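You operate a simulated robot arm through the tools that you are given. There is no shell and no other tool. Be economical: measure what you need, move in short steps, check, and stop when the job is done.

You are at the controls of a simulated two-armed robot. One attempt, no reset.

JOB
On the bare end of the long white table, fold the blue towel in half, so that its two short edges meet.
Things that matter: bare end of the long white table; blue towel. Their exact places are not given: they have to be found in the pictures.

Only the result counts: the job must be done as asked and must still hold three seconds after the hand-in. Knocking over, shifting, dropping, spilling or breaking anything else fails it. Flat cloth is picked up by pressing the open fingertips on it (5 to 10 N) and closing them slowly along it; thin cloth reads only 2 to 8 mm in the jaws.

ROBOT AND FRAMES
Two 7-joint arms with two-finger parallel grippers on one trunk, on a base that drives. Base frame: it is fixed to the floor where the robot stands at the start and does not move with it; the origin is under the middle of the robot, x ahead of it, y to its left, z up. Readings come in m, rad, newtons and seconds.
The left shoulder is at the start at [0.05, 0.209, 1.196], the right one opposite. With the tool pointing down near the work surface each hand reaches from about 0.1 to 0.86 m from the robot's upright axis, wherever it stands, measured 20 degrees to its own side. Places, roughly: bare end of the long white table [0.6, 0.3, 0.7]. Payload 4.4 kg a hand.
Tool frame (each hand has its own): the origin (TCP) lies between the finger pads and is the grasp point; the fingertips stand 0.023 m ahead of it; z points along the fingers, y is the line along which they close. Largest opening 0.094 m; finger width 0.038, thickness 0.01; the body of the gripper, 0.054 by 0.096 m, starts 0.039 m behind the TCP.
Orientation is that of the tool frame in the base frame, as a unit quaternion [x, y, z, w]. With the fingers straight down and closing along the base's y, the tool's x points along the base's -x, its y along +y and its z along -z.

CONTROLS
- The arms move only by the tool nudge_tool. It takes "left_motion", "right_motion" or both (then of equal length, played together; a hand with none holds still); each is a list of rows, each an object of numbers (a shift or turn left out is 0, a gripper value left out holds the last): "dx", "dy", "dz": the shift along the tool's x, y, z in units of 20 mm (1.0 is 20 mm); "ax", "ay", "az": the turn, a rotation vector about the tool's x, y, z in units of 4 degrees (1.0 is 4 degrees); "grip": the closure in counts, from 0 (fully open) to 255 (shut). In form: [{"dx": .., "dy": .., "dz": .., "ax": .., "ay": .., "az": .., "grip": ..}, ...]. A call has 1 to 8 rows; each row shifts and turns the commanded pose from where the row before left it, along the tool's axes as they then stand. A call with a number of a shift or a turn outside -1 to 1 is refused whole. A row lasts 0.2 s, in which the tool goes at most 0.05 m and 0.15 rad; a call with a longer step from one row to the next is refused whole, and so is a gripper value outside its range. A pose out of reach is approached as far as the arm can. The call stops where the force on the tool passes 40 N (or 10 N more than at its start, if that is more) or the arm is blocked; 0.2 s more then pass. The fingers move at their own pace (about 0.108 m/s each) and stop on an object; they squeeze with about 45 N. The grip force told is the motor's: it shows also when the fingers shut on nothing. Time passes only in rows, and 0.2 s behind the last, so rows that do not move let the fingers close. It gives the time, the measured TCP pose, the force on the tool (base axes), the opening and the grip force at its end, in the units of the frame above (readings bear some noise), with the torque about the TCP (base axes, N m) and any sound that the robot's microphone picked up.
- Cameras (640 x 400 px; columns grow to the right, rows downward): "scene" is now at [0.1313, 0.0007, 1.3461]; the picture's right is [0.08, -1.00, 0.00], its down [-0.79, -0.06, -0.61] and it looks along [0.61, 0.05, -0.79] (base axes); focal length 279 px, centre (320, 200). "left" rides on the left gripper at [0.086, -0.016, -0.075] in its tool frame; the picture's right is [0.18, 0.98, 0.00], its down [-0.58, 0.11, -0.81] and it looks along [-0.79, 0.15, 0.59] (tool axes); focal length 243 px, centre (320, 200). "right" rides on the right gripper at [0.086, 0.016, -0.074] in its tool frame; the picture's right is [-0.18, 0.98, 0.00], its down [-0.58, -0.11, -0.81] and it looks along [-0.79, -0.15, 0.59] (tool axes); focal length 243 px, centre (320, 200).
- get_image(camera): a new picture of that camera. No time passes.
- lift_body(by): slides the trunk up (or, below 0, down) by that many m; the arms and the scene camera ride with it, the base frame stays. It gives what a move gives, with no picture.
- base_move(legs): drives the robot by 1 to 6 legs, each [ahead, left, turn to the left] in m, m and rad, along the robot's own axes; the way and the turn of a leg run together, so that a leg with both is an arc; at most 1.5 m and 3.142 rad a leg. The arms and the cameras ride along, it lands a little off, and it stops where it bumps. It gives what a move gives.
- turn_head(pan, tilt): turns the head with the scene camera to pan (to the left, within 1.396 rad either way) and tilt (down, from -0.506 to 1.204), counted from straight ahead of the robot. It gives what a move gives.
- measure_at(camera, pixels): for up to 12 pixels [column, row] of the newest picture of that camera ("zoom" is the newest enlarged one), the place [x, y, z] in the base frame of the surface seen there, good to about 0.002 m, but the place of the scene camera against the robot may be out by one fixed shift of up to 0.012 m in any direction. No time passes.
- close_up(camera, box): a new picture of the part [left, top, right, bottom] of that camera's present view, enlarged. No time passes.
- hand_in(): hands the job in; it is judged then, once.

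Keep the steps short. Do not move on a guess: measure, check each grasp and each placing, and mend mistakes. In all there are 80 turns and 78 pictures (those below and enlarged ones count). Leave the grippers open and the arms clear of the work at the hand-in unless told otherwise, and finish with a single line.

The tools are called after ">>>" as name(argument=value, ...) on one line, values as JSON. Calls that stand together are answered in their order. nudge_tool: Moves the arms, as the interface text tells. Its arguments: {"type":"object","properties":{"left_motion":{"type":"array"},"right_motion":{"type":"array"}},"required":[]} The other tools are called the same way: lift_body (by) slides the trunk up or down; base_move (legs) drives the base; turn_head (pan, tilt) turns the head that bears the scene camera; get_image (camera) takes a picture; measure_at (camera, pixels) gives the place of the surface under pixels of a picture; close_up (camera, box) takes an enlarged picture of a part of a camera's view; hand_in () hands the job in.

At the start:

```text
time_s: 0.0
left_position: [0.6795, 0.2133, 0.9869]
left_ee_rot: [0.0, 1.0, 0.0, 0.0]
left_force: [-0.8, -0.2, 0.8]
left_ft_torque: [-0.02, 0.01, 0.0]
left_finger_gap: 0.0941
left_finger_force: 0.0
right_position: [0.6631, -0.2483, 0.9887]
right_ee_rot: [0.0, 1.0, 0.0, 0.0]
right_force: [-0.6, -0.1, 0.2]
right_ft_torque: [0.04, 0.01, 0.0]
right_finger_gap: 0.0941
right_finger_force: 0.0
trunk travel left (down, up): [-0.275, 0.288]
robot x, y, heading: [-0.0025, -0.0005, -0.0]
head pan, tilt: [0.077, 0.915]
```

scene: 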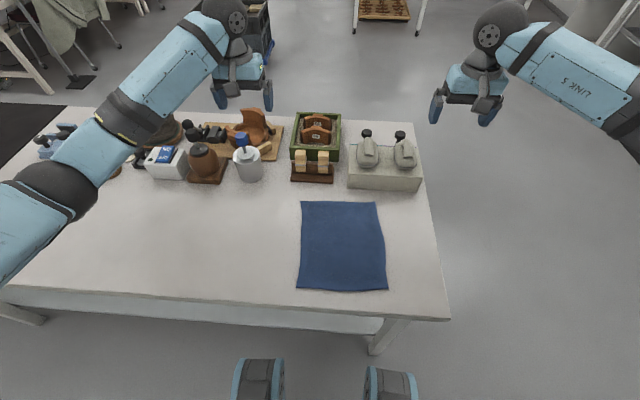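
right: 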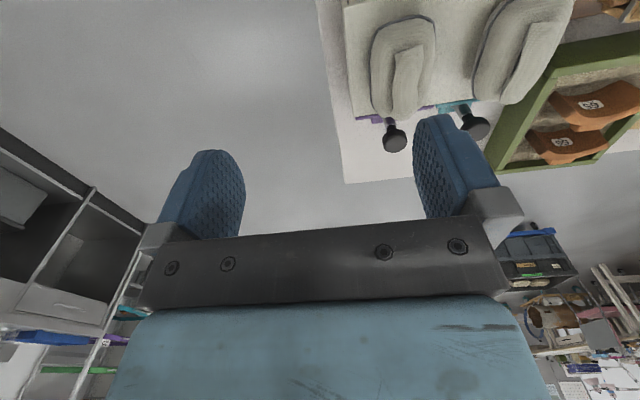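
left: 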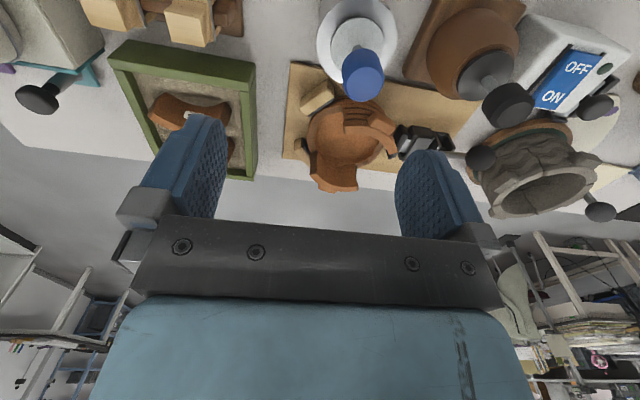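

The blue towel lies at about (296–388, 202–290) in the scene picture. I'll measure its corners, edge midpoints and the table nearby.

>>> measure_at(camera="scene", pixels=[[302, 203], [375, 204], [386, 288], [298, 287], [340, 204], [342, 289], [299, 245], [382, 245], [340, 245], [420, 250], [270, 245], [385, 184]])

>>> close_up(camera="scene", box=[260, 170, 440, 310])

```text
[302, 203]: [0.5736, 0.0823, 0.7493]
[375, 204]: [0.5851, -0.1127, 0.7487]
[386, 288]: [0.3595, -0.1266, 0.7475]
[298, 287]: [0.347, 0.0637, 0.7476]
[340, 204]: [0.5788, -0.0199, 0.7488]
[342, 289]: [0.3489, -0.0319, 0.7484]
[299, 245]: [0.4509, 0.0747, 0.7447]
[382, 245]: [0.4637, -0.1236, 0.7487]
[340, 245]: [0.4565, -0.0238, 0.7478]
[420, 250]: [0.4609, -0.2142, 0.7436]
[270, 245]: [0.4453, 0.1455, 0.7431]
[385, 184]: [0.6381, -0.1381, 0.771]
```

```text
2.86 times, centred on (350, 240) of scene
```

zoom: 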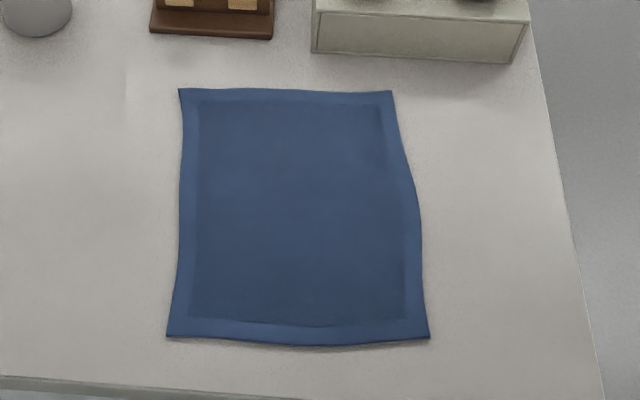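

The towel is about 0.235 m along x and 0.20 m along y, so its short edges are the far one (x≈0.58) and the near one (x≈0.35). My plan is to pinch the far edge near both corners, one hand each, and carry it over onto the near edge. First I'll bring both hands back over the towel, still high. The wrist cameras can then give corner positions without the scene camera's shift.

>>> nudge_tool(left_motion=[{"dx": 1, "dy": -0.6}, {"dx": 1, "dy": -0.6}, {"dx": 1, "dy": -0.6}, {"dx": 1, "dy": -0.6}, {"dx": 1, "dy": -0.6}, {"dx": 1, "dy": -0.6}, {"dx": 1, "dy": -0.6}, {"dx": 1, "dy": -0.6}], right_motion=[{"dx": 1, "dy": 0.6}, {"dx": 1, "dy": 0.6}, {"dx": 1, "dy": 0.6}, {"dx": 1, "dy": 0.6}, {"dx": 1, "dy": 0.6}, {"dx": 1, "dy": 0.6}, {"dx": 1, "dy": 0.6}, {"dx": 1, "dy": 0.6}])

>>> get_image(camera="left")

>>> get_image(camera="right")

```text
time_s: 1.8
left_position: [0.5174, 0.1179, 0.989]
left_ee_rot: [0.001, 1.0, 0.0, 0.0]
left_force: [-0.4, -0.3, 0.3]
left_ft_torque: [0.0, 0.0, -0.04]
left_finger_gap: 0.0939
left_finger_force: 0.0
right_position: [0.5038, -0.1505, 0.988]
right_ee_rot: [0.0, 1.0, 0.0, 0.0]
right_force: [0.1, 0.7, -0.4]
right_ft_torque: [0.01, 0.01, -0.03]
right_finger_gap: 0.0941
right_finger_force: 0.0
trunk travel left (down, up): [-0.275, 0.288]
robot x, y, heading: [-0.0009, 0.0012, -0.002]
head pan, tilt: [0.077, 0.915]
```

```text
73 pictures are left
```

left: 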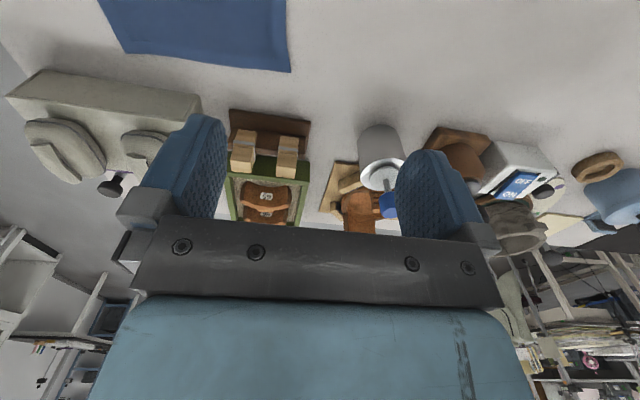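

```text
72 pictures are left
```

right: 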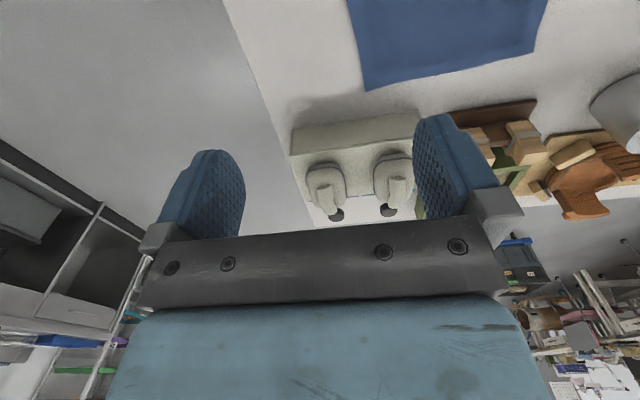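

The far corners show at left (289,70) and (118,53), and at right (366,89) and (531,53). I'll measure these, the box's front edge and its clamp knobs.

>>> measure_at(camera="left", pixels=[[288, 69], [118, 52], [200, 62], [240, 108], [120, 88], [112, 187], [320, 60]])

>>> measure_at(camera="right", pixels=[[367, 88], [530, 52], [450, 70], [295, 128], [415, 112], [336, 213], [388, 210], [320, 60]])

>>> measure_at(camera="zoom", pixels=[[182, 92], [391, 94], [426, 335], [170, 333], [285, 92], [295, 342], [410, 170], [182, 230], [419, 230], [312, 50], [320, 12], [270, 35]])

```text
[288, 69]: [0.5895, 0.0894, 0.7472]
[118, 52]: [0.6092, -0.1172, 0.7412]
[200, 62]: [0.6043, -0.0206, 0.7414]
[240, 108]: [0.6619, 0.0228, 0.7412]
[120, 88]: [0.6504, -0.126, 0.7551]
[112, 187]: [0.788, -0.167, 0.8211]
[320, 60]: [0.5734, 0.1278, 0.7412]
```

```text
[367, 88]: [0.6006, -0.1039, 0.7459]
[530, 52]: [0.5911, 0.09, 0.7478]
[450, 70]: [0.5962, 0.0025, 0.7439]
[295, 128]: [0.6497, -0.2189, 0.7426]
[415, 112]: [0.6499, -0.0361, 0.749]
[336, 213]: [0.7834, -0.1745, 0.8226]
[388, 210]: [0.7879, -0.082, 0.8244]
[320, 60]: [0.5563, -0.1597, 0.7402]
```

```text
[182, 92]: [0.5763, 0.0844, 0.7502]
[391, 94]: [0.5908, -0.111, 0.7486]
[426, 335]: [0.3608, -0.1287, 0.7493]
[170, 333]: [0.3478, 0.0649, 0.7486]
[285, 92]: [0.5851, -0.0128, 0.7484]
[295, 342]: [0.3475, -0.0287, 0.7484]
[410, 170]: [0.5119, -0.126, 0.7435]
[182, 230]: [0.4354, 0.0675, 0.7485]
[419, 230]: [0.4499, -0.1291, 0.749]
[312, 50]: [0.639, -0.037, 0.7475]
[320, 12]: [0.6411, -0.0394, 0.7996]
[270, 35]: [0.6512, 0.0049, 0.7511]
```

Comparing the cameras, the scene camera reads about (-0.012, -0.006, +0.004) off. In the robot frame the corners are:

| Corner | x | y |
|---|---|---|
| Far left | 0.589 | 0.090 |
| Far right | 0.602 | -0.104 |
| Near right | 0.372 | -0.122 |
| Near left | 0.360 | 0.070 |

The table top is at about z = 0.742. The box front is at x≈0.65 and about 0.80 high, so the hands clear it. I'll bring both hands over the far edge with the fingers partly closed.

>>> nudge_tool(left_motion=[{"dx": -0.34, "dy": -0.375, "dz": 0.9, "grip": 155}, {"dx": -0.34, "dy": -0.375, "dz": 0.9}, {"dx": -0.34, "dy": -0.375, "dz": 0.9}, {"dx": -0.34, "dy": -0.375, "dz": 0.9}, {"dx": -0.34, "dy": -0.375, "dz": 0.9}, {"dx": -0.34, "dy": -0.375, "dz": 0.9}, {"dx": -0.34, "dy": -0.375, "dz": 0.9}, {"dx": -0.34, "dy": -0.375, "dz": 0.9}], right_motion=[{"dx": -0.48, "dy": 0.4875, "dz": 0.9, "grip": 155}, {"dx": -0.48, "dy": 0.4875, "dz": 0.9}, {"dx": -0.48, "dy": 0.4875, "dz": 0.9}, {"dx": -0.48, "dy": 0.4875, "dz": 0.9}, {"dx": -0.48, "dy": 0.4875, "dz": 0.9}, {"dx": -0.48, "dy": 0.4875, "dz": 0.9}, {"dx": -0.48, "dy": 0.4875, "dz": 0.9}, {"dx": -0.48, "dy": 0.4875, "dz": 0.9}])

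>>> get_image(camera="scene")

>>> get_image(camera="left")

>>> get_image(camera="right")

```text
time_s: 3.6
left_position: [0.5753, 0.0574, 0.8458]
left_ee_rot: [0.0, 1.0, 0.0, 0.0]
left_force: [-0.1, -0.8, -0.4]
left_ft_torque: [-0.01, 0.02, 0.03]
left_finger_gap: 0.0369
left_finger_force: 0.0
right_position: [0.5811, -0.0747, 0.8447]
right_ee_rot: [0.001, 1.0, -0.001, -0.001]
right_force: [-0.8, -0.8, 0.2]
right_ft_torque: [-0.02, 0.0, 0.0]
right_finger_gap: 0.0367
right_finger_force: 0.1
trunk travel left (down, up): [-0.275, 0.288]
robot x, y, heading: [0.0019, 0.0006, 0.001]
head pan, tilt: [0.077, 0.915]
```

```text
71 pictures are left
```

scene: 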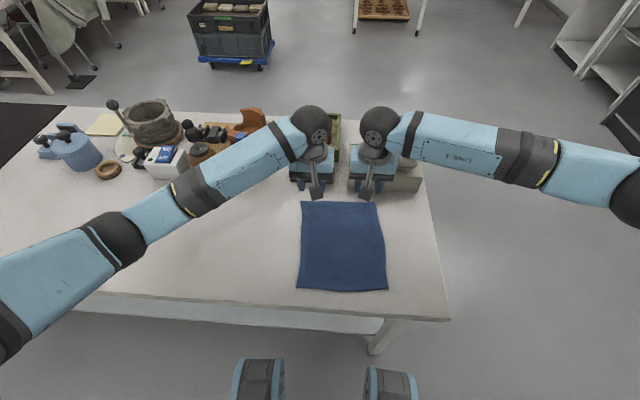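

```text
70 pictures are left
```

left: 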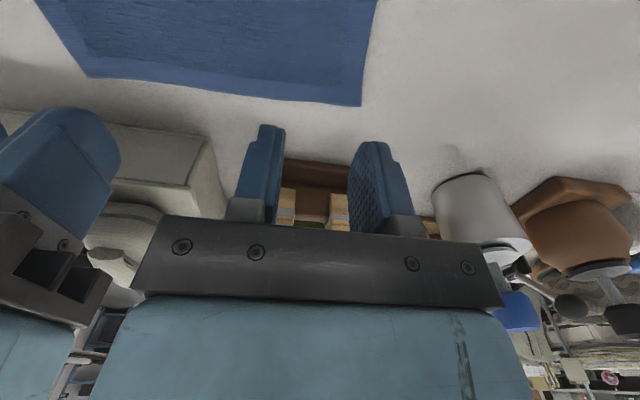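

```text
69 pictures are left
```

right: 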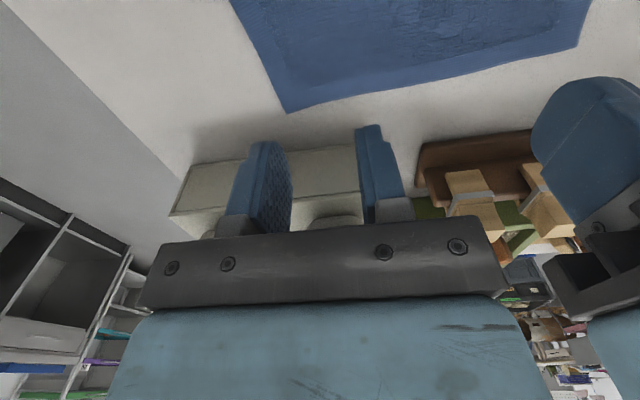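

I'll re-measure the far corners from closer: left picture (360,104) and (88,78), right picture (288,111) and (575,47).

>>> measure_at(camera="left", pixels=[[358, 102], [92, 76], [320, 97], [150, 80], [200, 40]])

>>> measure_at(camera="right", pixels=[[289, 108], [574, 46], [330, 95], [450, 70], [400, 50]])

```text
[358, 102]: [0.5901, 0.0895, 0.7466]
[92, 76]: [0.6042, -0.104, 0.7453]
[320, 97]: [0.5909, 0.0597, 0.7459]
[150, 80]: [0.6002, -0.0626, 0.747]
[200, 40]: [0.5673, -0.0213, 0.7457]
```

```text
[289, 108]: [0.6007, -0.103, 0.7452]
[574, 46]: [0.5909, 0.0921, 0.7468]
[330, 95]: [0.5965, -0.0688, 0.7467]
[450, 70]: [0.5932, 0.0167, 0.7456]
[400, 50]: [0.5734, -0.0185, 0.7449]
```

The corners agree across both cameras. Next I'll lower both hands to just above the cloth, with the tips at about z = 0.750.

>>> nudge_tool(left_motion=[{"dx": 0.1, "dz": 0.72}, {"dx": 0.1, "dz": 0.72}, {"dz": 0.72}, {"dz": 0.72}, {"dz": 0.7}], right_motion=[{"dz": 0.72}, {"dz": 0.72}, {"dz": 0.72}, {"dz": 0.72}, {"dz": 0.65}])

>>> get_image(camera="left")

```text
time_s: 4.8
left_position: [0.5699, 0.058, 0.7713]
left_ee_rot: [0.0, 1.0, 0.0, 0.0]
left_force: [0.2, 0.7, -0.7]
left_ft_torque: [0.01, -0.01, 0.02]
left_finger_gap: 0.0368
left_finger_force: 0.1
right_position: [0.5791, -0.0745, 0.7737]
right_ee_rot: [-0.001, 1.0, 0.0, 0.0]
right_force: [0.2, -0.6, 0.0]
right_ft_torque: [-0.02, -0.01, 0.0]
right_finger_gap: 0.0366
right_finger_force: 0.1
trunk travel left (down, up): [-0.275, 0.288]
robot x, y, heading: [0.0014, 0.0006, -0.0]
head pan, tilt: [0.077, 0.915]
```

```text
68 pictures are left
```

left: 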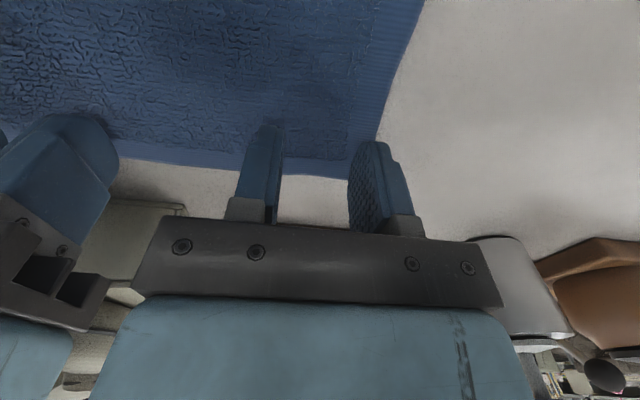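

The tips sit just inside the edge and the side. I'll press down in small steps and watch the force.

>>> nudge_tool(left_motion=[{"dz": 0.1}, {"dz": 0.08}, {"dz": 0.05}], right_motion=[{"dz": 0.15}, {"dz": 0.12}, {"dz": 0.08}])

```text
time_s: 5.6
left_position: [0.5701, 0.0575, 0.7683]
left_ee_rot: [0.001, 1.0, 0.001, 0.0]
left_force: [0.2, 0.0, 0.6]
left_ft_torque: [-0.04, -0.02, -0.03]
left_finger_gap: 0.0368
left_finger_force: 0.1
right_position: [0.5783, -0.075, 0.7668]
right_ee_rot: [-0.001, 1.0, 0.0, 0.001]
right_force: [0.1, -1.1, 4.3]
right_ft_torque: [0.0, 0.02, -0.02]
right_finger_gap: 0.0369
right_finger_force: 0.0
trunk travel left (down, up): [-0.275, 0.288]
robot x, y, heading: [-0.0009, 0.0036, 0.005]
head pan, tilt: [0.077, 0.915]
```

Right reads 4 N and left about 0.6 N, so both need a little more.

>>> nudge_tool(left_motion=[{"dz": 0.07}, {"dz": 0.05}], right_motion=[{"dz": 0.03}, {"dz": 0.02}])

```text
time_s: 6.2
left_position: [0.5678, 0.0573, 0.7667]
left_ee_rot: [0.001, 1.0, -0.001, 0.001]
left_force: [1.0, 1.1, 5.0]
left_ft_torque: [0.01, -0.03, -0.01]
left_finger_gap: 0.0367
left_finger_force: 0.1
right_position: [0.5778, -0.0745, 0.7649]
right_ee_rot: [0.0, 1.0, 0.0, 0.001]
right_force: [2.2, -2.7, 11.3]
right_ft_torque: [-0.07, -0.06, 0.03]
right_finger_gap: 0.0366
right_finger_force: 0.0
trunk travel left (down, up): [-0.275, 0.288]
robot x, y, heading: [0.0034, -0.0008, 0.003]
head pan, tilt: [0.077, 0.915]
```

Right reads 11 N and left 5 N. I'll even them out and close both slowly.

>>> nudge_tool(left_motion=[{"dz": 0.04}, {"grip": 168}, {"grip": 181}, {"grip": 194}, {"grip": 207}, {"grip": 220}, {"grip": 233}, {"grip": 245}], right_motion=[{"dz": -0.03}, {"grip": 168}, {"grip": 181}, {"grip": 194}, {"grip": 207}, {"grip": 220}, {"grip": 233}, {"grip": 245}])

>>> get_image(camera="left")

>>> get_image(camera="right")

```text
time_s: 8.0
left_position: [0.5677, 0.0563, 0.7655]
left_ee_rot: [0.0, 1.0, -0.001, 0.0]
left_force: [1.7, -17.0, 11.4]
left_ft_torque: [-0.45, -0.03, 0.02]
left_finger_gap: 0.0071
left_finger_force: 13.1
right_position: [0.5774, -0.0727, 0.7677]
right_ee_rot: [0.0, 1.0, 0.0, 0.001]
right_force: [-2.0, 18.0, 5.0]
right_ft_torque: [0.42, 0.03, 0.02]
right_finger_gap: 0.0044
right_finger_force: 22.7
trunk travel left (down, up): [-0.275, 0.288]
robot x, y, heading: [-0.0006, 0.0007, -0.004]
head pan, tilt: [0.077, 0.915]
```

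```text
67 pictures are left
```

left: 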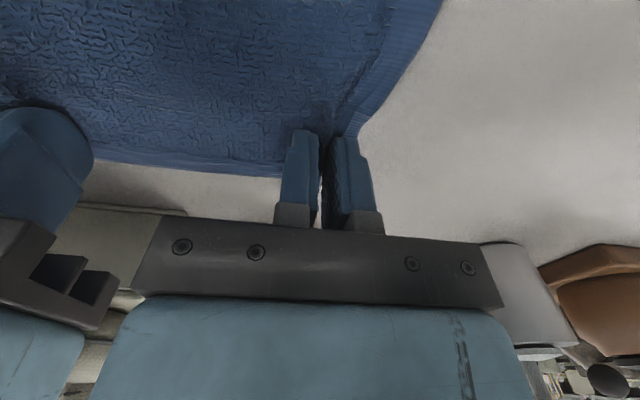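

```text
66 pictures are left
```

right: 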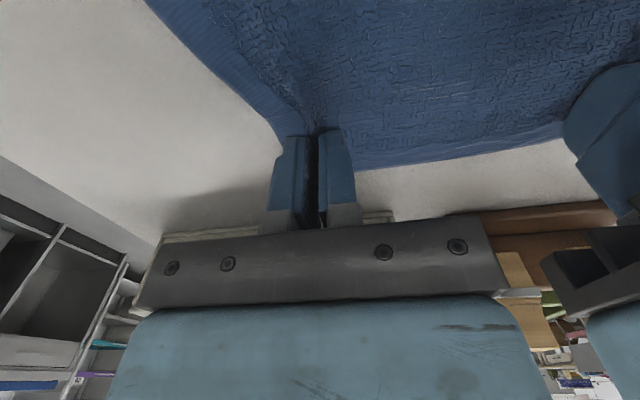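

The cloth is gathered at both corners (gaps 7 and 4 mm), and it is taut between the hands, at about 17 N sideways. I'll shut the grips, move the hands a few millimetres toward each other, and lift 2 cm as a test.

>>> nudge_tool(left_motion=[{"grip": 255, "dy": -0.1}, {"dy": -0.1}, {}, {"dz": -0.3}, {"dz": -0.4}, {"dz": -0.4}], right_motion=[{"grip": 255, "dy": 0.1}, {"dy": 0.1}, {}, {"dz": -0.3}, {"dz": -0.4}, {"dz": -0.4}])

>>> get_image(camera="left")

>>> get_image(camera="right")

>>> get_image(camera="scene")

```text
time_s: 9.4
left_position: [0.5688, 0.0551, 0.7861]
left_ee_rot: [0.0, 1.0, 0.0, 0.0]
left_force: [2.2, -11.0, -0.8]
left_ft_torque: [-0.22, -0.04, 0.03]
left_finger_gap: 0.0036
left_finger_force: 45.2
right_position: [0.5793, -0.0701, 0.7895]
right_ee_rot: [0.0, 1.0, 0.0, -0.001]
right_force: [-1.6, 10.5, 0.7]
right_ft_torque: [0.24, 0.03, 0.03]
right_finger_gap: 0.0035
right_finger_force: 45.2
trunk travel left (down, up): [-0.275, 0.288]
robot x, y, heading: [0.0036, -0.0036, 0.003]
head pan, tilt: [0.077, 0.915]
```

```text
65 pictures are left
```

left: 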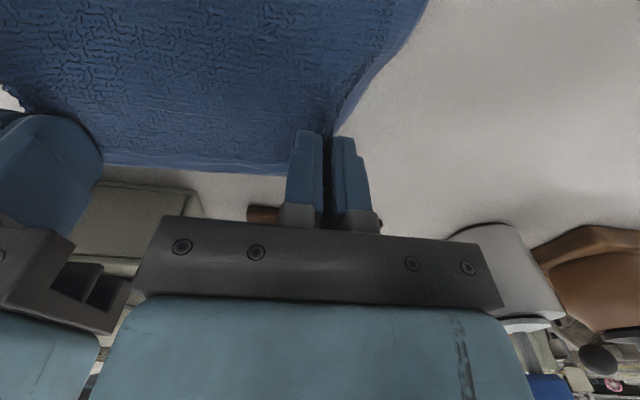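

```text
64 pictures are left
```

right: 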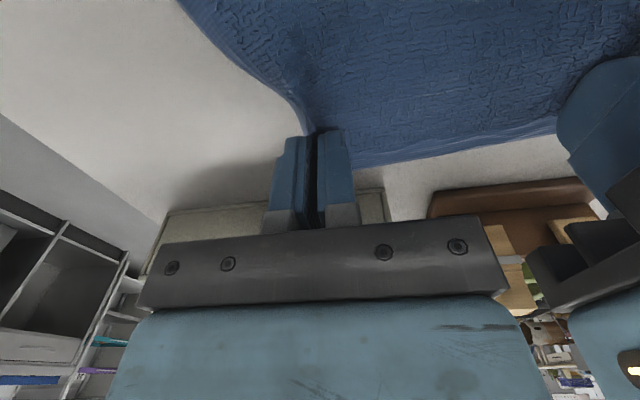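

```text
63 pictures are left
```

scene: 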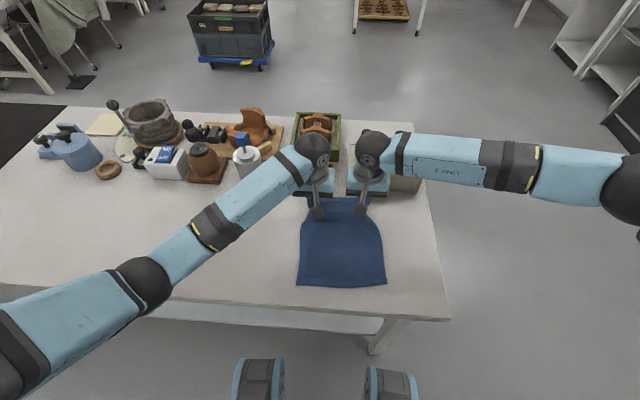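

Both corners hold, but the fingers grip a 38 mm deep strip. That strip would stay unflipped after the fold, so a shallower grip right at the edge is better. I'll set the cloth back down, reopen slowly to spread it, and lift clear to re-measure the edge.

>>> nudge_tool(left_motion=[{"dz": 0.5}, {"dz": 0.45}, {"grip": 235, "dy": 0.1}, {"grip": 210, "dy": 0.1}, {"grip": 185}, {"grip": 155}, {"dz": -0.4}, {"dz": -0.6}], right_motion=[{"dz": 0.5}, {"dz": 0.55}, {"grip": 235, "dy": -0.1}, {"grip": 210, "dy": -0.1}, {"grip": 185}, {"grip": 155}, {"dz": -0.4}, {"dz": -0.6}])

>>> get_image(camera="left")

>>> get_image(camera="right")

```text
time_s: 11.2
left_position: [0.5708, 0.0573, 0.7863]
left_ee_rot: [0.001, 1.0, 0.0, 0.0]
left_force: [0.9, 0.2, -0.5]
left_ft_torque: [-0.02, 0.0, 0.0]
left_finger_gap: 0.037
left_finger_force: 0.1
right_position: [0.5795, -0.0738, 0.7875]
right_ee_rot: [0.0, 1.0, 0.0, 0.0]
right_force: [-0.3, -0.1, 0.1]
right_ft_torque: [0.02, -0.01, 0.05]
right_finger_gap: 0.0368
right_finger_force: 0.1
trunk travel left (down, up): [-0.275, 0.288]
robot x, y, heading: [-0.001, -0.0012, -0.001]
head pan, tilt: [0.077, 0.915]
```

```text
62 pictures are left
```

left: 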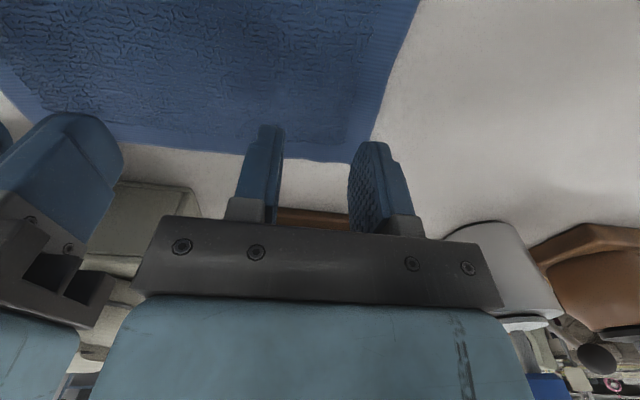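

```text
61 pictures are left
```

right: 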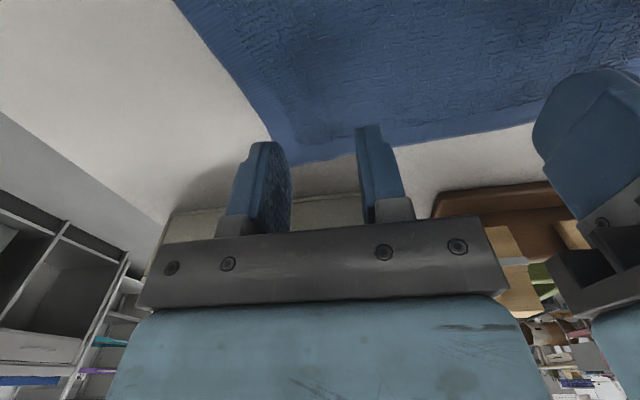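

The cloth spread back nicely. I'll measure the edge between the fingers and the corners.

>>> measure_at(camera="left", pixels=[[300, 156], [340, 160], [368, 158], [230, 152], [320, 130]])

>>> measure_at(camera="right", pixels=[[300, 161], [340, 155], [277, 140], [420, 137], [320, 130]])

```text
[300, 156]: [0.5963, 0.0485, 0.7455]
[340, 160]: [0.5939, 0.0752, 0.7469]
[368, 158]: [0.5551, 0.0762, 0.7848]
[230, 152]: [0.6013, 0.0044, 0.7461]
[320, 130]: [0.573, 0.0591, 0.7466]
```

```text
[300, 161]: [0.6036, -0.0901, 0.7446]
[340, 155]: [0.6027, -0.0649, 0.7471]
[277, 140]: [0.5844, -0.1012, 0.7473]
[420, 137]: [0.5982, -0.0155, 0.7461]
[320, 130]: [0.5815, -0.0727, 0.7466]
```

The edge is at x≈0.596 on the left and 0.604 on the right. I'll move out so the fingers overlap the cloth by about 16 mm (left x 0.599, right 0.606), then press down.

>>> nudge_tool(left_motion=[{"dx": -0.7}, {"dx": -0.7}, {}, {"dz": 0.4}, {"dz": 0.3}, {"dz": 0.2}, {"dz": 0.07}], right_motion=[{"dx": -0.67}, {"dx": -0.67}, {}, {"dz": 0.4}, {"dz": 0.3}, {"dz": 0.2}, {"dz": 0.1}])

>>> get_image(camera="right")

```text
time_s: 12.8
left_position: [0.5981, 0.0571, 0.7696]
left_ee_rot: [0.0, 1.0, 0.0, 0.0]
left_force: [0.0, -0.1, -0.5]
left_ft_torque: [-0.02, 0.0, 0.0]
left_finger_gap: 0.0369
left_finger_force: 0.1
right_position: [0.6068, -0.0743, 0.7663]
right_ee_rot: [0.0, 1.0, -0.001, 0.0]
right_force: [0.4, -0.6, 1.9]
right_ft_torque: [-0.01, 0.03, 0.02]
right_finger_gap: 0.0369
right_finger_force: 0.2
trunk travel left (down, up): [-0.275, 0.288]
robot x, y, heading: [0.0004, -0.0015, 0.003]
head pan, tilt: [0.077, 0.915]
```

```text
60 pictures are left
```

right: 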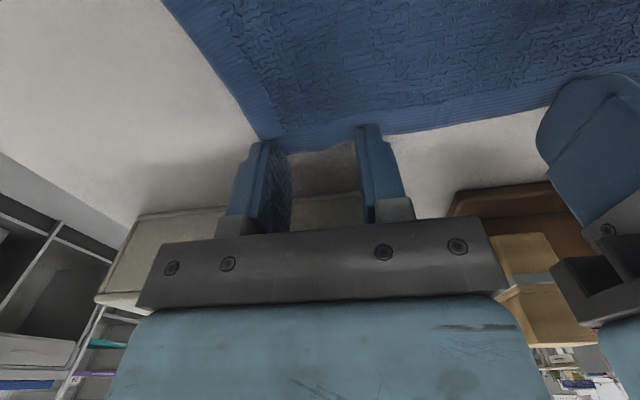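

Right is touching at 2 N; left is not touching yet. I'll press further.

>>> nudge_tool(left_motion=[{"dz": 0.12}, {"dz": 0.08}, {}], right_motion=[{"dz": 0.04}, {"dz": 0.03}, {}])

```text
time_s: 13.6
left_position: [0.5979, 0.0587, 0.7665]
left_ee_rot: [0.0, 1.0, 0.0, 0.0]
left_force: [1.2, -0.6, 6.9]
left_ft_torque: [-0.05, 0.01, 0.05]
left_finger_gap: 0.0368
left_finger_force: 0.0
right_position: [0.6058, -0.0745, 0.7662]
right_ee_rot: [0.001, 1.0, -0.001, 0.002]
right_force: [1.6, -0.8, 5.6]
right_ft_torque: [-0.01, 0.07, 0.03]
right_finger_gap: 0.0367
right_finger_force: 0.1
trunk travel left (down, up): [-0.275, 0.288]
robot x, y, heading: [0.0008, -0.0033, -0.0]
head pan, tilt: [0.077, 0.915]
```

Left reads 6.9 N and right 5.6 N, which is good. I'll close slowly, letting the hands drift inward so the cloth between them stays slack.

>>> nudge_tool(left_motion=[{"grip": 168}, {"grip": 181, "dy": -0.05}, {"grip": 194, "dy": -0.05}, {"grip": 207, "dy": -0.1}, {"grip": 220, "dy": -0.1}, {"grip": 233, "dy": -0.1}, {"grip": 245}, {"grip": 255}], right_motion=[{"grip": 168}, {"grip": 181, "dy": 0.05}, {"grip": 194, "dy": 0.05}, {"grip": 207, "dy": 0.1}, {"grip": 220, "dy": 0.1}, {"grip": 233, "dy": 0.1}, {"grip": 245}, {"grip": 255}])

>>> get_image(camera="left")

>>> get_image(camera="right")

```text
time_s: 15.4
left_position: [0.5965, 0.0478, 0.7646]
left_ee_rot: [0.001, 1.0, -0.001, 0.001]
left_force: [-0.7, -3.6, 14.0]
left_ft_torque: [-0.1, 0.21, 0.09]
left_finger_gap: 0.0037
left_finger_force: 45.0
right_position: [0.6055, -0.0643, 0.7671]
right_ee_rot: [0.0, 1.0, 0.0, 0.001]
right_force: [-0.6, 2.6, 7.2]
right_ft_torque: [0.04, 0.11, -0.02]
right_finger_gap: 0.003
right_finger_force: 44.7
trunk travel left (down, up): [-0.275, 0.288]
robot x, y, heading: [0.0016, 0.0009, -0.002]
head pan, tilt: [0.077, 0.915]
```

```text
59 pictures are left
```

left: 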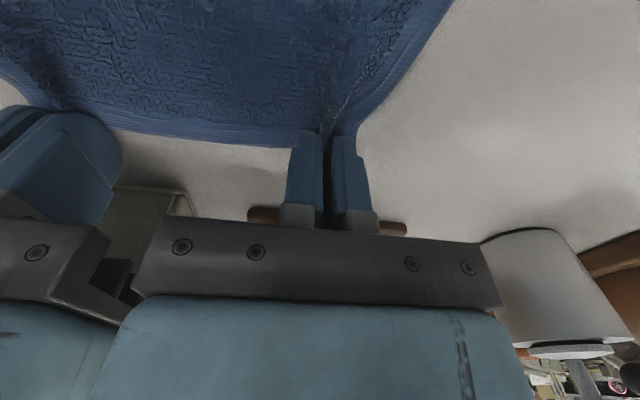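

```text
58 pictures are left
```

right: 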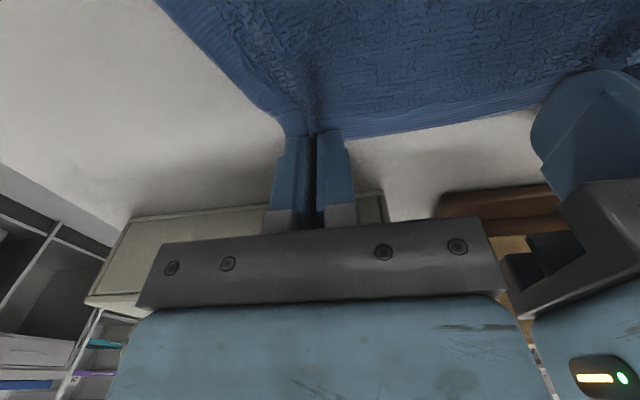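

Both are gripped again at gaps of 3–4 mm, now right at the edge. I'll lift along an arc of about 0.115 m radius around the fold line x≈0.48, taking the first 45° now.

>>> nudge_tool(left_motion=[{"dz": -0.4}, {"dz": -0.6, "dx": 0.1}, {"dz": -0.6, "dx": 0.15}, {"dz": -0.6, "dx": 0.2}, {"dz": -0.55, "dx": 0.25}, {"dz": -0.5, "dx": 0.35}, {"dz": -0.45, "dx": 0.4}, {"dz": -0.4, "dx": 0.4}], right_motion=[{"dz": -0.4}, {"dz": -0.6, "dx": 0.1}, {"dz": -0.6, "dx": 0.15}, {"dz": -0.6, "dx": 0.2}, {"dz": -0.55, "dx": 0.25}, {"dz": -0.5, "dx": 0.35}, {"dz": -0.45, "dx": 0.4}, {"dz": -0.4, "dx": 0.4}])

>>> get_image(camera="scene")

>>> get_image(camera="left")

```text
time_s: 17.2
left_position: [0.5609, 0.0506, 0.8466]
left_ee_rot: [0.0, 1.0, 0.0, 0.0]
left_force: [0.5, -2.7, 0.5]
left_ft_torque: [-0.1, -0.01, 0.08]
left_finger_gap: 0.0036
left_finger_force: 45.2
right_position: [0.5698, -0.0652, 0.8479]
right_ee_rot: [0.001, 1.0, 0.0, -0.001]
right_force: [-0.6, 4.4, 0.0]
right_ft_torque: [0.07, 0.01, -0.02]
right_finger_gap: 0.0025
right_finger_force: 45.6
trunk travel left (down, up): [-0.275, 0.288]
robot x, y, heading: [0.0011, -0.002, -0.001]
head pan, tilt: [0.077, 0.915]
```

```text
57 pictures are left
```

scene: 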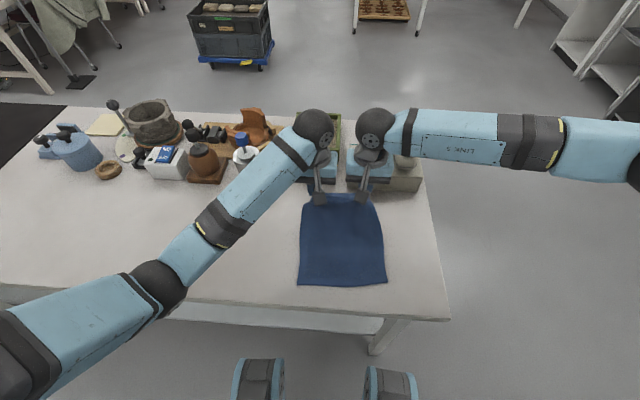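

```text
56 pictures are left
```

left: 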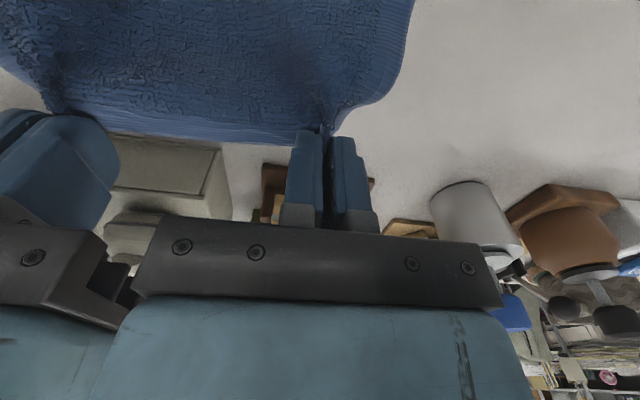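

The grip holds and the near edge has hardly moved. Now the second part of the arc, up to over the fold line, with a slight drift to -y to match the towel's slant.

>>> nudge_tool(left_motion=[{"dz": -0.4, "dx": 0.4, "dy": -0.05}, {"dz": -0.35, "dx": 0.45, "dy": -0.05}, {"dz": -0.3, "dx": 0.5, "dy": -0.05}, {"dz": -0.25, "dx": 0.5, "dy": -0.05}, {"dz": -0.2, "dx": 0.55, "dy": -0.05}, {"dz": -0.1, "dx": 0.55, "dy": -0.05}, {"dz": -0.05, "dx": 0.55, "dy": -0.05}, {"dx": 0.55, "dy": -0.05}], right_motion=[{"dz": -0.4, "dx": 0.4, "dy": -0.05}, {"dz": -0.35, "dx": 0.45, "dy": -0.05}, {"dz": -0.3, "dx": 0.5, "dy": -0.05}, {"dz": -0.25, "dx": 0.5, "dy": -0.05}, {"dz": -0.2, "dx": 0.55, "dy": -0.05}, {"dz": -0.1, "dx": 0.55, "dy": -0.05}, {"dz": -0.05, "dx": 0.55, "dy": -0.05}, {"dx": 0.55, "dy": -0.05}])

>>> get_image(camera="scene")

```text
time_s: 19.0
left_position: [0.48, 0.0428, 0.8787]
left_ee_rot: [0.0, 1.0, -0.001, 0.0]
left_force: [-0.4, -5.1, 0.4]
left_ft_torque: [-0.06, 0.0, 0.12]
left_finger_gap: 0.0038
left_finger_force: 45.1
right_position: [0.4883, -0.0746, 0.8796]
right_ee_rot: [0.0, 1.0, -0.001, 0.0]
right_force: [0.0, 5.1, -1.1]
right_ft_torque: [0.09, 0.03, -0.06]
right_finger_gap: 0.0028
right_finger_force: 45.3
trunk travel left (down, up): [-0.275, 0.288]
robot x, y, heading: [0.001, 0.003, 0.0]
head pan, tilt: [0.077, 0.915]
```

```text
55 pictures are left
```

scene: 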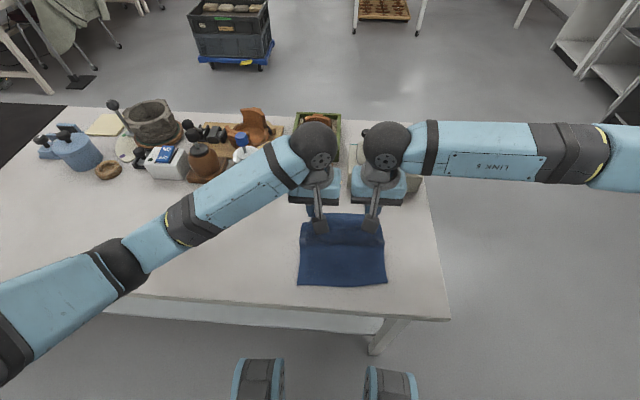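

That went well. Now I'll pitch both hands 32° in place so the fingers point ahead and down, with the bodies toward the robot. That helps the edge strip turn over.

>>> nudge_tool(left_motion=[{"ay": -1}, {"ay": -1}, {"ay": -1}, {"ay": -1}, {"ay": -1}, {"ay": -1}, {"ay": -1}, {"ay": -1}], right_motion=[{"ay": -1}, {"ay": -1}, {"ay": -1}, {"ay": -1}, {"ay": -1}, {"ay": -1}, {"ay": -1}, {"ay": -1}])

>>> get_image(camera="left")

>>> get_image(camera="scene")

```text
time_s: 20.8
left_position: [0.4788, 0.0419, 0.8803]
left_ee_rot: [0.0, 0.961, -0.001, 0.276]
left_force: [-0.2, -4.3, 0.9]
left_ft_torque: [-0.07, 0.03, 0.04]
left_finger_gap: 0.0038
left_finger_force: 44.9
right_position: [0.4882, -0.0751, 0.8813]
right_ee_rot: [0.0, 0.961, 0.0, 0.275]
right_force: [-0.8, 4.0, -0.3]
right_ft_torque: [0.07, 0.06, 0.03]
right_finger_gap: 0.0029
right_finger_force: 45.0
trunk travel left (down, up): [-0.275, 0.288]
robot x, y, heading: [0.001, 0.0014, 0.0]
head pan, tilt: [0.077, 0.915]
```

```text
54 pictures are left
```

left: 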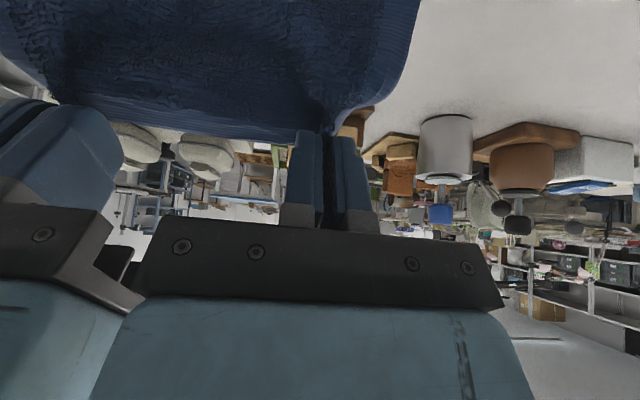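

```text
53 pictures are left
```

scene: 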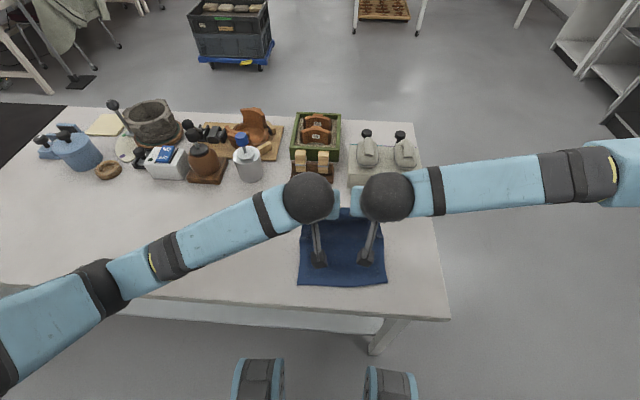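

I'll check where the near edge is now, in the scene picture.

>>> measure_at(camera="scene", pixels=[[299, 284], [385, 284], [342, 285], [300, 262], [384, 262], [300, 235], [383, 238], [342, 300], [342, 306]])

>>> close_up(camera="scene", box=[270, 180, 430, 310])

```text
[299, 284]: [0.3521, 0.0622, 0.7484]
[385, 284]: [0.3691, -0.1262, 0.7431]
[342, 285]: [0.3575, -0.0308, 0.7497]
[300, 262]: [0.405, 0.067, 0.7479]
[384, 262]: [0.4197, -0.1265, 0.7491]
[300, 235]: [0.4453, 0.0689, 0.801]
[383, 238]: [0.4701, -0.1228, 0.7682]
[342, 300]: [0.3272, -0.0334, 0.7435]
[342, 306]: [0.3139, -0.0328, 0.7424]
```

```text
3.08 times, centred on (350, 245) of scene
```

zoom: 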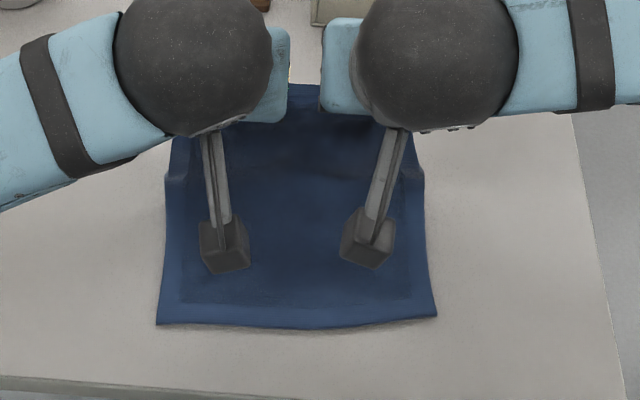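

In the robot frame the near edge is at about x 0.363 on the left and 0.376 on the right. I'll pitch 12° more, then go on down the arc toward the near side.

>>> nudge_tool(left_motion=[{"ay": -1}, {"ay": -1}, {"ay": -1}, {"dx": 0.57, "dz": -0.273, "dy": -0.07}, {"dx": 0.57, "dz": -0.273, "dy": -0.07}, {"dx": 0.57, "dz": -0.273, "dy": -0.07}, {"dx": 0.57, "dz": -0.273, "dy": -0.07}, {"dx": 0.57, "dz": -0.273, "dy": -0.07}], right_motion=[{"ay": -1}, {"ay": -1}, {"ay": -1}, {"dx": 0.57, "dz": -0.273, "dy": -0.13}, {"dx": 0.57, "dz": -0.273, "dy": -0.13}, {"dx": 0.57, "dz": -0.273, "dy": -0.13}, {"dx": 0.57, "dz": -0.273, "dy": -0.13}, {"dx": 0.57, "dz": -0.273, "dy": -0.13}])

>>> close_up(camera="scene", box=[240, 170, 440, 330])

>>> get_image(camera="left")

```text
time_s: 22.6
left_position: [0.4194, 0.0343, 0.8593]
left_ee_rot: [0.0, 0.927, 0.0, 0.376]
left_force: [0.6, -7.4, 0.4]
left_ft_torque: [-0.2, -0.01, -0.1]
left_finger_gap: 0.0039
left_finger_force: 44.9
right_position: [0.4276, -0.0872, 0.8615]
right_ee_rot: [0.0, 0.927, 0.001, 0.375]
right_force: [-1.4, 7.4, -0.4]
right_ft_torque: [0.16, 0.05, 0.08]
right_finger_gap: 0.003
right_finger_force: 45.2
trunk travel left (down, up): [-0.275, 0.288]
robot x, y, heading: [-0.0015, -0.0022, -0.001]
head pan, tilt: [0.077, 0.915]
```

```text
2.50 times, centred on (340, 250) of scene
```

zoom: 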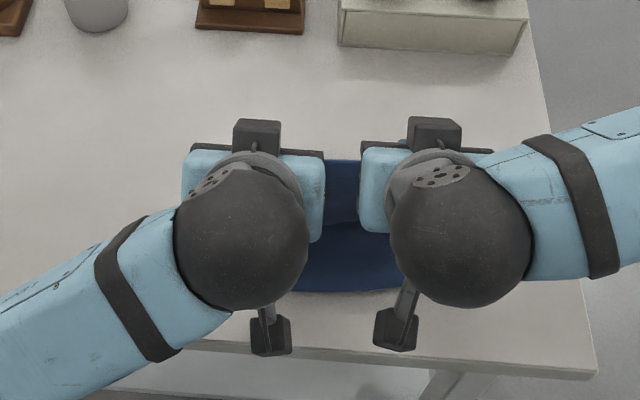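

```text
50 pictures are left
```

left: 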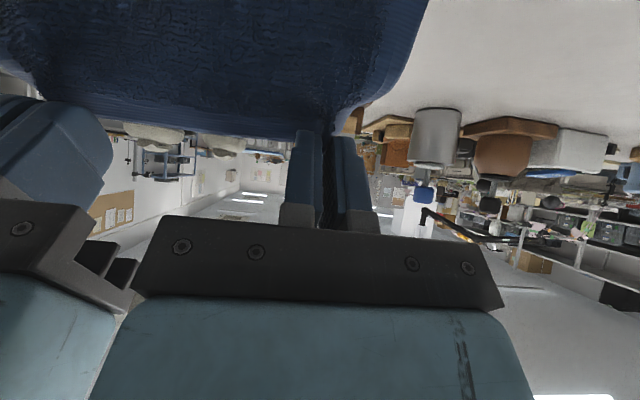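

The grip is fine, at 7 N of sideways tension. I'll continue down to the near edge, with the TCP at about z = 0.785.

>>> nudge_tool(left_motion=[{"dx": 0.58, "dz": 0.0}, {"dx": 0.58, "dz": 0.1}, {"dx": 0.58, "dz": 0.15}, {"dx": 0.58, "dz": 0.2}, {"dx": 0.58, "dz": 0.25}, {"dx": 0.58, "dz": 0.27}, {"dx": 0.57, "dz": 0.27}], right_motion=[{"dx": 0.573, "dz": 0.05}, {"dx": 0.573, "dz": 0.13}, {"dx": 0.573, "dz": 0.18}, {"dx": 0.573, "dz": 0.23}, {"dx": 0.573, "dz": 0.27}, {"dx": 0.573, "dz": 0.29}, {"dx": 0.573, "dz": 0.29}])

>>> close_up(camera="scene", box=[240, 170, 440, 330])

>>> get_image(camera="left")

```text
time_s: 24.2
left_position: [0.3856, 0.0379, 0.791]
left_ee_rot: [-0.004, 0.925, 0.001, 0.381]
left_force: [0.3, -8.6, -0.1]
left_ft_torque: [-0.2, -0.01, -0.13]
left_finger_gap: 0.0038
left_finger_force: 45.1
right_position: [0.3909, -0.0856, 0.7854]
right_ee_rot: [-0.001, 0.927, 0.001, 0.375]
right_force: [-0.8, 9.2, 0.7]
right_ft_torque: [0.21, 0.02, 0.07]
right_finger_gap: 0.0032
right_finger_force: 44.7
trunk travel left (down, up): [-0.275, 0.288]
robot x, y, heading: [0.0015, 0.0007, -0.004]
head pan, tilt: [0.077, 0.915]
```

```text
2.50 times, centred on (340, 250) of scene
```

zoom: 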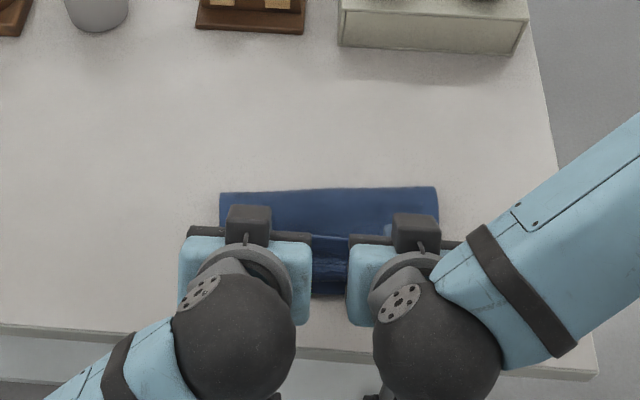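

```text
48 pictures are left
```

left: 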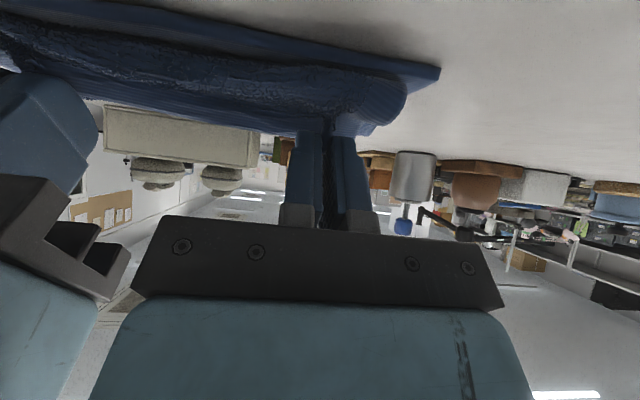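

The fold line shows at zoom (225,192)–(437,188), and the upper layer lies over the lower. Left lags slightly (x 0.386, z 0.791). I'll lower a bit more and see whether it follows.

>>> nudge_tool(left_motion=[{}, {"dx": 0.2, "dz": 0.1}, {"dx": 0.15, "dz": 0.1}, {}], right_motion=[{}, {"dx": 0.13, "dz": 0.13}, {"dx": 0.13, "dz": 0.13}, {}])

>>> get_image(camera="right")

```text
time_s: 25.2
left_position: [0.3962, 0.0487, 0.79]
left_ee_rot: [-0.008, 0.919, 0.006, 0.393]
left_force: [0.2, -29.6, -1.4]
left_ft_torque: [-0.89, 0.04, -0.2]
left_finger_gap: 0.0037
left_finger_force: 45.2
right_position: [0.3907, -0.0856, 0.778]
right_ee_rot: [0.001, 0.927, 0.002, 0.376]
right_force: [1.7, 28.9, 12.7]
right_ft_torque: [0.65, -0.05, 0.28]
right_finger_gap: 0.0034
right_finger_force: 45.2
trunk travel left (down, up): [-0.275, 0.288]
robot x, y, heading: [0.0017, -0.0032, -0.002]
head pan, tilt: [0.077, 0.915]
```

```text
47 pictures are left
```

right: 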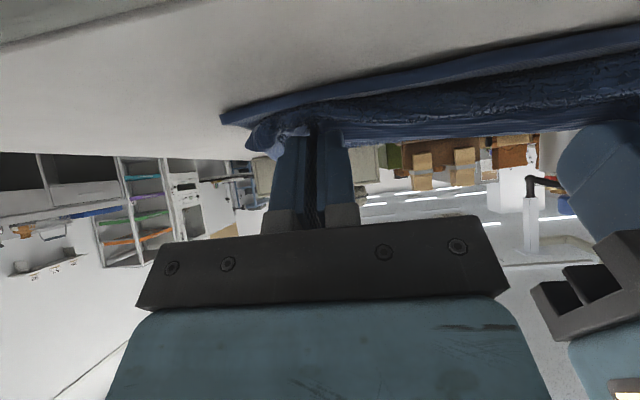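

The left arm is at a joint limit when pitched this far in: it drifts to +y and the tension rises to 29 N. I'll undo that last step for left and take its pitch back 16° so it regains reach.

>>> nudge_tool(left_motion=[{"dx": -0.35, "dz": -0.2, "ay": 1}, {"ay": 1}, {"ay": 1}, {"ay": 1}, {}], right_motion=[{"dx": -0.1, "dz": -0.1}, {}, {}, {}, {}])

>>> get_image(camera="left")

```text
time_s: 25.6
left_position: [0.396, 0.0595, 0.7787]
left_ee_rot: [0.002, 0.933, 0.026, 0.358]
left_force: [-1.5, -29.9, 8.6]
left_ft_torque: [-1.02, 0.05, -0.07]
left_finger_gap: 0.0033
left_finger_force: 44.7
right_position: [0.3883, -0.0815, 0.7808]
right_ee_rot: [-0.001, 0.927, 0.006, 0.374]
right_force: [-0.6, 29.5, 1.8]
right_ft_torque: [0.91, -0.05, 0.19]
right_finger_gap: 0.0037
right_finger_force: 44.5
trunk travel left (down, up): [-0.275, 0.288]
robot x, y, heading: [0.0018, 0.0003, 0.001]
head pan, tilt: [0.077, 0.915]
stopped in row 2 (left hand): the force on the tool passed its limit at 53 N (the readings are from after the stop); the commanded pose is now the measured one
```

```text
46 pictures are left
```

left: 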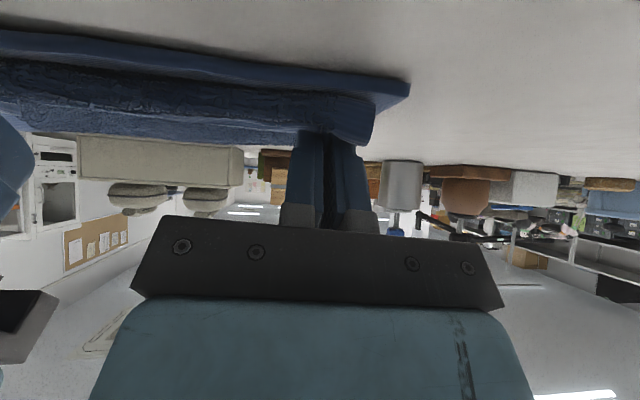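

The commanded pose is now reset to the measured one. I'll ease left back toward -y to take off the tension, lift a little and reduce its pitch.

>>> nudge_tool(left_motion=[{"dy": -0.3, "dz": -0.2}, {"dy": -0.4, "dz": -0.2}, {"ay": 0.7, "dy": -0.3}, {"ay": 0.7}, {"ay": 0.7}, {"ay": 0.7}, {}])

>>> close_up(camera="scene", box=[240, 170, 440, 330])

```text
time_s: 26.1
left_position: [0.3998, 0.0646, 0.781]
left_ee_rot: [0.0, 0.931, 0.035, 0.363]
left_force: [-1.1, -28.3, 2.3]
left_ft_torque: [-0.93, 0.09, -0.11]
left_finger_gap: 0.0028
left_finger_force: 45.1
right_position: [0.3889, -0.0796, 0.782]
right_ee_rot: [-0.002, 0.927, 0.01, 0.375]
right_force: [0.6, 27.7, 1.7]
right_ft_torque: [0.83, -0.01, 0.18]
right_finger_gap: 0.0038
right_finger_force: 45.4
trunk travel left (down, up): [-0.275, 0.288]
robot x, y, heading: [0.0004, 0.0021, -0.001]
head pan, tilt: [0.077, 0.915]
stopped in row 2 (right hand): the force on the tool passed its limit at 43 N (the readings are from after the stop); the commanded pose is now the measured one
```

```text
2.50 times, centred on (340, 250) of scene
```

zoom: 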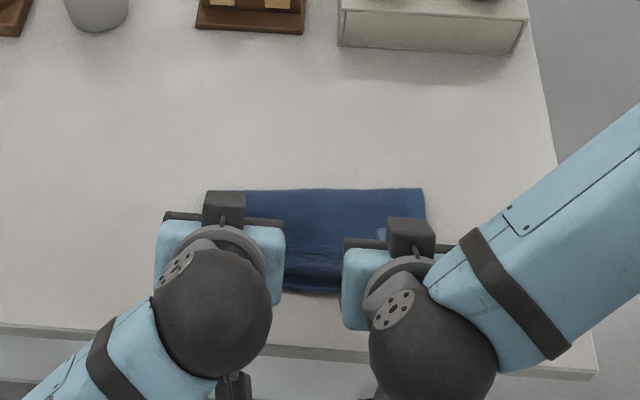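

The left arm still wanders to +y at its limit. The right arm responds well, so I'll relieve the tension by moving right toward +y. Left moves ahead and up, out of the limit.

>>> nudge_tool(left_motion=[{"dx": -0.4, "dz": 0.05}, {"dx": -0.4, "dz": 0.05}, {"dx": -0.4, "dz": 0.05}, {}], right_motion=[{"dy": 0.4}, {"dy": 0.4}, {"dy": 0.3}, {}])

```text
time_s: 27.1
left_position: [0.4186, 0.0705, 0.792]
left_ee_rot: [0.001, 0.931, 0.044, 0.362]
left_force: [-1.6, -7.9, -0.6]
left_ft_torque: [-0.29, 0.04, -0.04]
left_finger_gap: 0.0029
left_finger_force: 45.0
right_position: [0.3882, -0.062, 0.781]
right_ee_rot: [-0.001, 0.927, 0.006, 0.375]
right_force: [2.1, 8.0, 2.5]
right_ft_torque: [0.23, -0.06, 0.01]
right_finger_gap: 0.003
right_finger_force: 45.6
trunk travel left (down, up): [-0.275, 0.288]
robot x, y, heading: [0.0016, -0.0018, -0.003]
head pan, tilt: [0.077, 0.915]
```

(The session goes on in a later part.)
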